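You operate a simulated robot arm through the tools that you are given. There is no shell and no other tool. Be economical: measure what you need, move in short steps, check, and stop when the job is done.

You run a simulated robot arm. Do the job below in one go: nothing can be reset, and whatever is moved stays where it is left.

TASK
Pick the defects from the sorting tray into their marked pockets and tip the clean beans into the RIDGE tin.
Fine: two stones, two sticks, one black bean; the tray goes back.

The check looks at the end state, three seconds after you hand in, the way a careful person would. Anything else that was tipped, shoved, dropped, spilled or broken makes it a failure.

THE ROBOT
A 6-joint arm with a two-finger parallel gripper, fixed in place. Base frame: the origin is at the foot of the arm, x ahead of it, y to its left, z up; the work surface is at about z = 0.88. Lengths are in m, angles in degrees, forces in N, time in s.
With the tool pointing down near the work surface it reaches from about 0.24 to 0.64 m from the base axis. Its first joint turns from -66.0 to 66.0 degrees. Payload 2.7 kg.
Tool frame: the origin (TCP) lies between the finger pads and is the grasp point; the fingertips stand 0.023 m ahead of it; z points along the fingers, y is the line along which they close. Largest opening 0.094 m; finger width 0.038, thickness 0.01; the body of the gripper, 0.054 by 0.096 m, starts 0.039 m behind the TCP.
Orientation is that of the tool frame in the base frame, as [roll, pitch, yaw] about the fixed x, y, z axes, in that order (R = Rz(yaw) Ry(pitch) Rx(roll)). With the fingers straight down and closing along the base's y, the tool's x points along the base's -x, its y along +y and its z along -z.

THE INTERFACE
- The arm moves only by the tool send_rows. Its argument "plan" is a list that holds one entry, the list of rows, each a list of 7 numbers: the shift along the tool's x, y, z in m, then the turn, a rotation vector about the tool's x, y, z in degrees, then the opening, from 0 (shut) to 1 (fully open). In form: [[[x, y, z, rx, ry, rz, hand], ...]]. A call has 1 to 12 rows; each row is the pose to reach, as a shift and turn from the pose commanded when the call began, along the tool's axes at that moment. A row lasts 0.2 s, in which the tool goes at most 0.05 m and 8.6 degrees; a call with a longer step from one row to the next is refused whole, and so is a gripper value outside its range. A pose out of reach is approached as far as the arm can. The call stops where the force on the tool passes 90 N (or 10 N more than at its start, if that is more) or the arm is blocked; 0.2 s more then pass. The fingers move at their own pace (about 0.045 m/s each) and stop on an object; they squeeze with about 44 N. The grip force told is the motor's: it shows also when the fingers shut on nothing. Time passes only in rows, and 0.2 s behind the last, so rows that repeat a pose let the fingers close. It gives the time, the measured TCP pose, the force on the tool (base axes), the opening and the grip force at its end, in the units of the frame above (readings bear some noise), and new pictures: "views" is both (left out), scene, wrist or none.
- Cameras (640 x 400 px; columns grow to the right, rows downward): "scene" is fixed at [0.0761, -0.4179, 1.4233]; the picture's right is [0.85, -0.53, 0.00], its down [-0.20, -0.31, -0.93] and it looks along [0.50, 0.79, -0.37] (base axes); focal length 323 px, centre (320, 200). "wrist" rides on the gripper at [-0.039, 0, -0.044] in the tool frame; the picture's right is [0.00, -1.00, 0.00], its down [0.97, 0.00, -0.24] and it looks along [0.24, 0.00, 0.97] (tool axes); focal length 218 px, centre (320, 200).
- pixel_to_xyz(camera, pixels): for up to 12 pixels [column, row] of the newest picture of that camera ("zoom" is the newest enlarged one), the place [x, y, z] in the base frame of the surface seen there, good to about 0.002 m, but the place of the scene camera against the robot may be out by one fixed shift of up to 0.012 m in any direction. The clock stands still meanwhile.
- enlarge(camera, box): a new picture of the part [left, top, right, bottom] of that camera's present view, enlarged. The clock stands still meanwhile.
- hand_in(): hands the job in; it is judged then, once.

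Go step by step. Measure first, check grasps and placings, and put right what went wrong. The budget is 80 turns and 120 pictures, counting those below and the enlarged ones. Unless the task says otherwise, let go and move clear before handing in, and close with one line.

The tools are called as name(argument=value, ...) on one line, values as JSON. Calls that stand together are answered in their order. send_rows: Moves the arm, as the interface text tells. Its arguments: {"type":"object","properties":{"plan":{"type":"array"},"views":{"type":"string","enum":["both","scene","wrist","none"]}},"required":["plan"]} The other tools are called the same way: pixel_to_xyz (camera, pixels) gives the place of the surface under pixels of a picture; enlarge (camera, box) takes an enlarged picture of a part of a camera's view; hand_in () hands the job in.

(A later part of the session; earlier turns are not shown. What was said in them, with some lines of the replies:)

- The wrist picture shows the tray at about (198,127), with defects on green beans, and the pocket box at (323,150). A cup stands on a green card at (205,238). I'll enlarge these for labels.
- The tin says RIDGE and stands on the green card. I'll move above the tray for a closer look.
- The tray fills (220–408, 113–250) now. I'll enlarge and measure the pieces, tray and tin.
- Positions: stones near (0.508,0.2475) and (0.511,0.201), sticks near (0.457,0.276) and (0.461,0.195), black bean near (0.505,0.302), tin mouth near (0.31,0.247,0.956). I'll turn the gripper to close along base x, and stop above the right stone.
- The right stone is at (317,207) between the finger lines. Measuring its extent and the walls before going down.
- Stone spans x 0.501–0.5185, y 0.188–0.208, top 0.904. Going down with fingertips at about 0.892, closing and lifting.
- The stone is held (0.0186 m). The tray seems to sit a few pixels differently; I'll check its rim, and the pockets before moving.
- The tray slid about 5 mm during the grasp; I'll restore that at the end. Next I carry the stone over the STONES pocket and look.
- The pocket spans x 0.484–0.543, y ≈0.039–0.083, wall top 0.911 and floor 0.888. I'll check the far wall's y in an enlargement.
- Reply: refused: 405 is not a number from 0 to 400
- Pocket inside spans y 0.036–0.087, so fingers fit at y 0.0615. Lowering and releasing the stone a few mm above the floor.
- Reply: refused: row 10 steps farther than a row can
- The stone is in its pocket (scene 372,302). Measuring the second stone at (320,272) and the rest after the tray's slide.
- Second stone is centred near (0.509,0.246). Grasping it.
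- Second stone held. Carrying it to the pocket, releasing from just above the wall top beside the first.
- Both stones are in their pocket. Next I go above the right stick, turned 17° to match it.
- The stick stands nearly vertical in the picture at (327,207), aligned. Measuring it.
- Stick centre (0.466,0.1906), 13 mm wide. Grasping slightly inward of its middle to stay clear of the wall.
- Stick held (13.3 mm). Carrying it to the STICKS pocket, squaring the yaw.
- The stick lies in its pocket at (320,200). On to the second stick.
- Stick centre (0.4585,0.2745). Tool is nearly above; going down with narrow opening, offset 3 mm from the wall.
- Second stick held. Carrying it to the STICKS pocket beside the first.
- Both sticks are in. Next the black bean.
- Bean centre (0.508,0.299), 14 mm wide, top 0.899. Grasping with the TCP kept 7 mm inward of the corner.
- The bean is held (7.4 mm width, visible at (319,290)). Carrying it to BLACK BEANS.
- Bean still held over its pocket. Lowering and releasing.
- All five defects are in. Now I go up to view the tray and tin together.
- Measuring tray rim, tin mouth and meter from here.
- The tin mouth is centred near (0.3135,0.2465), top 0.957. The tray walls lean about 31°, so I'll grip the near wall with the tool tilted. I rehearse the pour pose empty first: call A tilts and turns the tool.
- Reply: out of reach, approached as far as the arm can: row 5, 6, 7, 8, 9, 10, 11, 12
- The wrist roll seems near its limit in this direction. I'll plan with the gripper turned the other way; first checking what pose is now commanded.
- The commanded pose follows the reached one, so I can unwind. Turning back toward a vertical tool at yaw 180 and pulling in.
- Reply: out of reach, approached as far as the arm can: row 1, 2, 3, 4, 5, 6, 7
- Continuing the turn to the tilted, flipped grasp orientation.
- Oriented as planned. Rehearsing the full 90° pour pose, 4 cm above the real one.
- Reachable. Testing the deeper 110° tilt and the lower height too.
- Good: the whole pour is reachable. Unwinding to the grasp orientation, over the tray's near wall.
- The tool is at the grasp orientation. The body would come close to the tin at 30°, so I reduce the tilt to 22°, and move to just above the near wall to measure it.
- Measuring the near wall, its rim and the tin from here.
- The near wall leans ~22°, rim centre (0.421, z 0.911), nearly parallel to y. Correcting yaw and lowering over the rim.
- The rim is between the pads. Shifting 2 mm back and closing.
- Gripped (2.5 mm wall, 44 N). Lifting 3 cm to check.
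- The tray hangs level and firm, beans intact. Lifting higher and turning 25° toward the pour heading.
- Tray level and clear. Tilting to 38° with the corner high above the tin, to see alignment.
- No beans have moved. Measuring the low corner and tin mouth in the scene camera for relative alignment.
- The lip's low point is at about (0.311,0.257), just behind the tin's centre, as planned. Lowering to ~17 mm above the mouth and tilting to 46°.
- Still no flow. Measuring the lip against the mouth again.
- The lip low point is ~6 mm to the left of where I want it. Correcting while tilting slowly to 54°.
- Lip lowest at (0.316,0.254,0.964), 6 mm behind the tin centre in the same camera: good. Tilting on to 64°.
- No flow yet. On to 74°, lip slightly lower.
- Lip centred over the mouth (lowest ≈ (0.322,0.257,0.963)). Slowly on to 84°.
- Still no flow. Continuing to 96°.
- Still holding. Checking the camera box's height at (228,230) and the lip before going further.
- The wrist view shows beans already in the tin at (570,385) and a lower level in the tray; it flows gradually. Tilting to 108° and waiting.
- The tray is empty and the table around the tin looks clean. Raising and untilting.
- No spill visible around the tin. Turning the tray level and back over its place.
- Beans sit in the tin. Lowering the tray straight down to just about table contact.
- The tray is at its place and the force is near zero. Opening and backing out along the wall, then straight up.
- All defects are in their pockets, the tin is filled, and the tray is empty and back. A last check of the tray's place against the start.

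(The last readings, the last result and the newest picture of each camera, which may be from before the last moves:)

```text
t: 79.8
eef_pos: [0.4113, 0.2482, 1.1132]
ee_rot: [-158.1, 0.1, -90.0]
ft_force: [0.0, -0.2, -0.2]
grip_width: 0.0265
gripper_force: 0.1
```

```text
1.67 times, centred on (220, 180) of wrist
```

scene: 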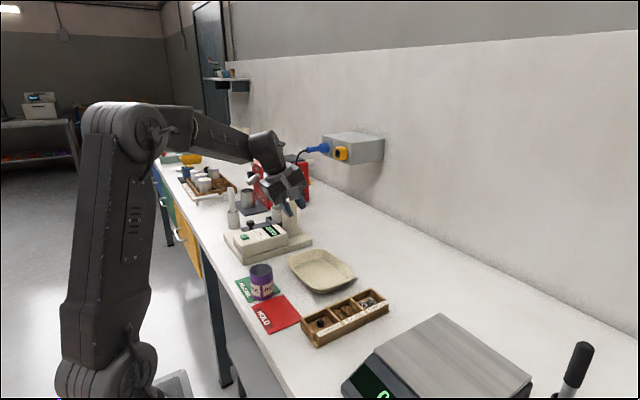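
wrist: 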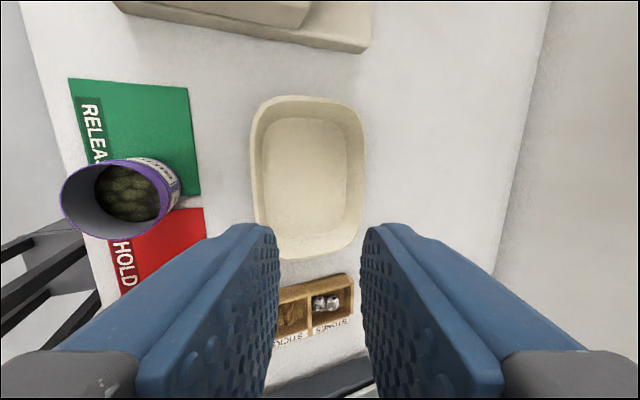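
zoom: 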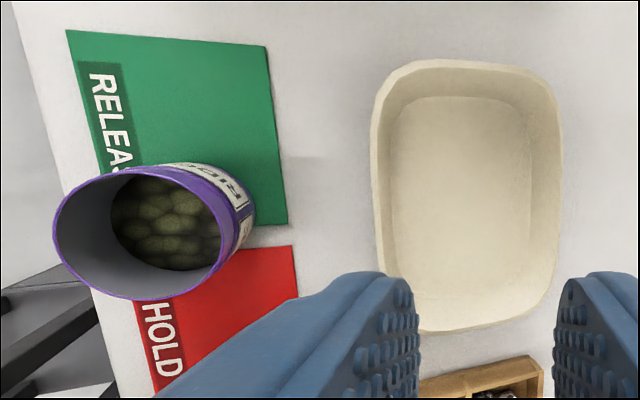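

The tray's centre is at about (0.485,0.243), within roughly 5 mm of where it started. The table is clean and the gripper is clear, so I'm handing in.

hand_in()

```text
The job is handed in.
```

The two stones, two sticks and one black bean are in their marked pockets, the clean beans are in the RIDGE tin with no spill seen, and the empty tray is back within about 5 mm of its starting place.
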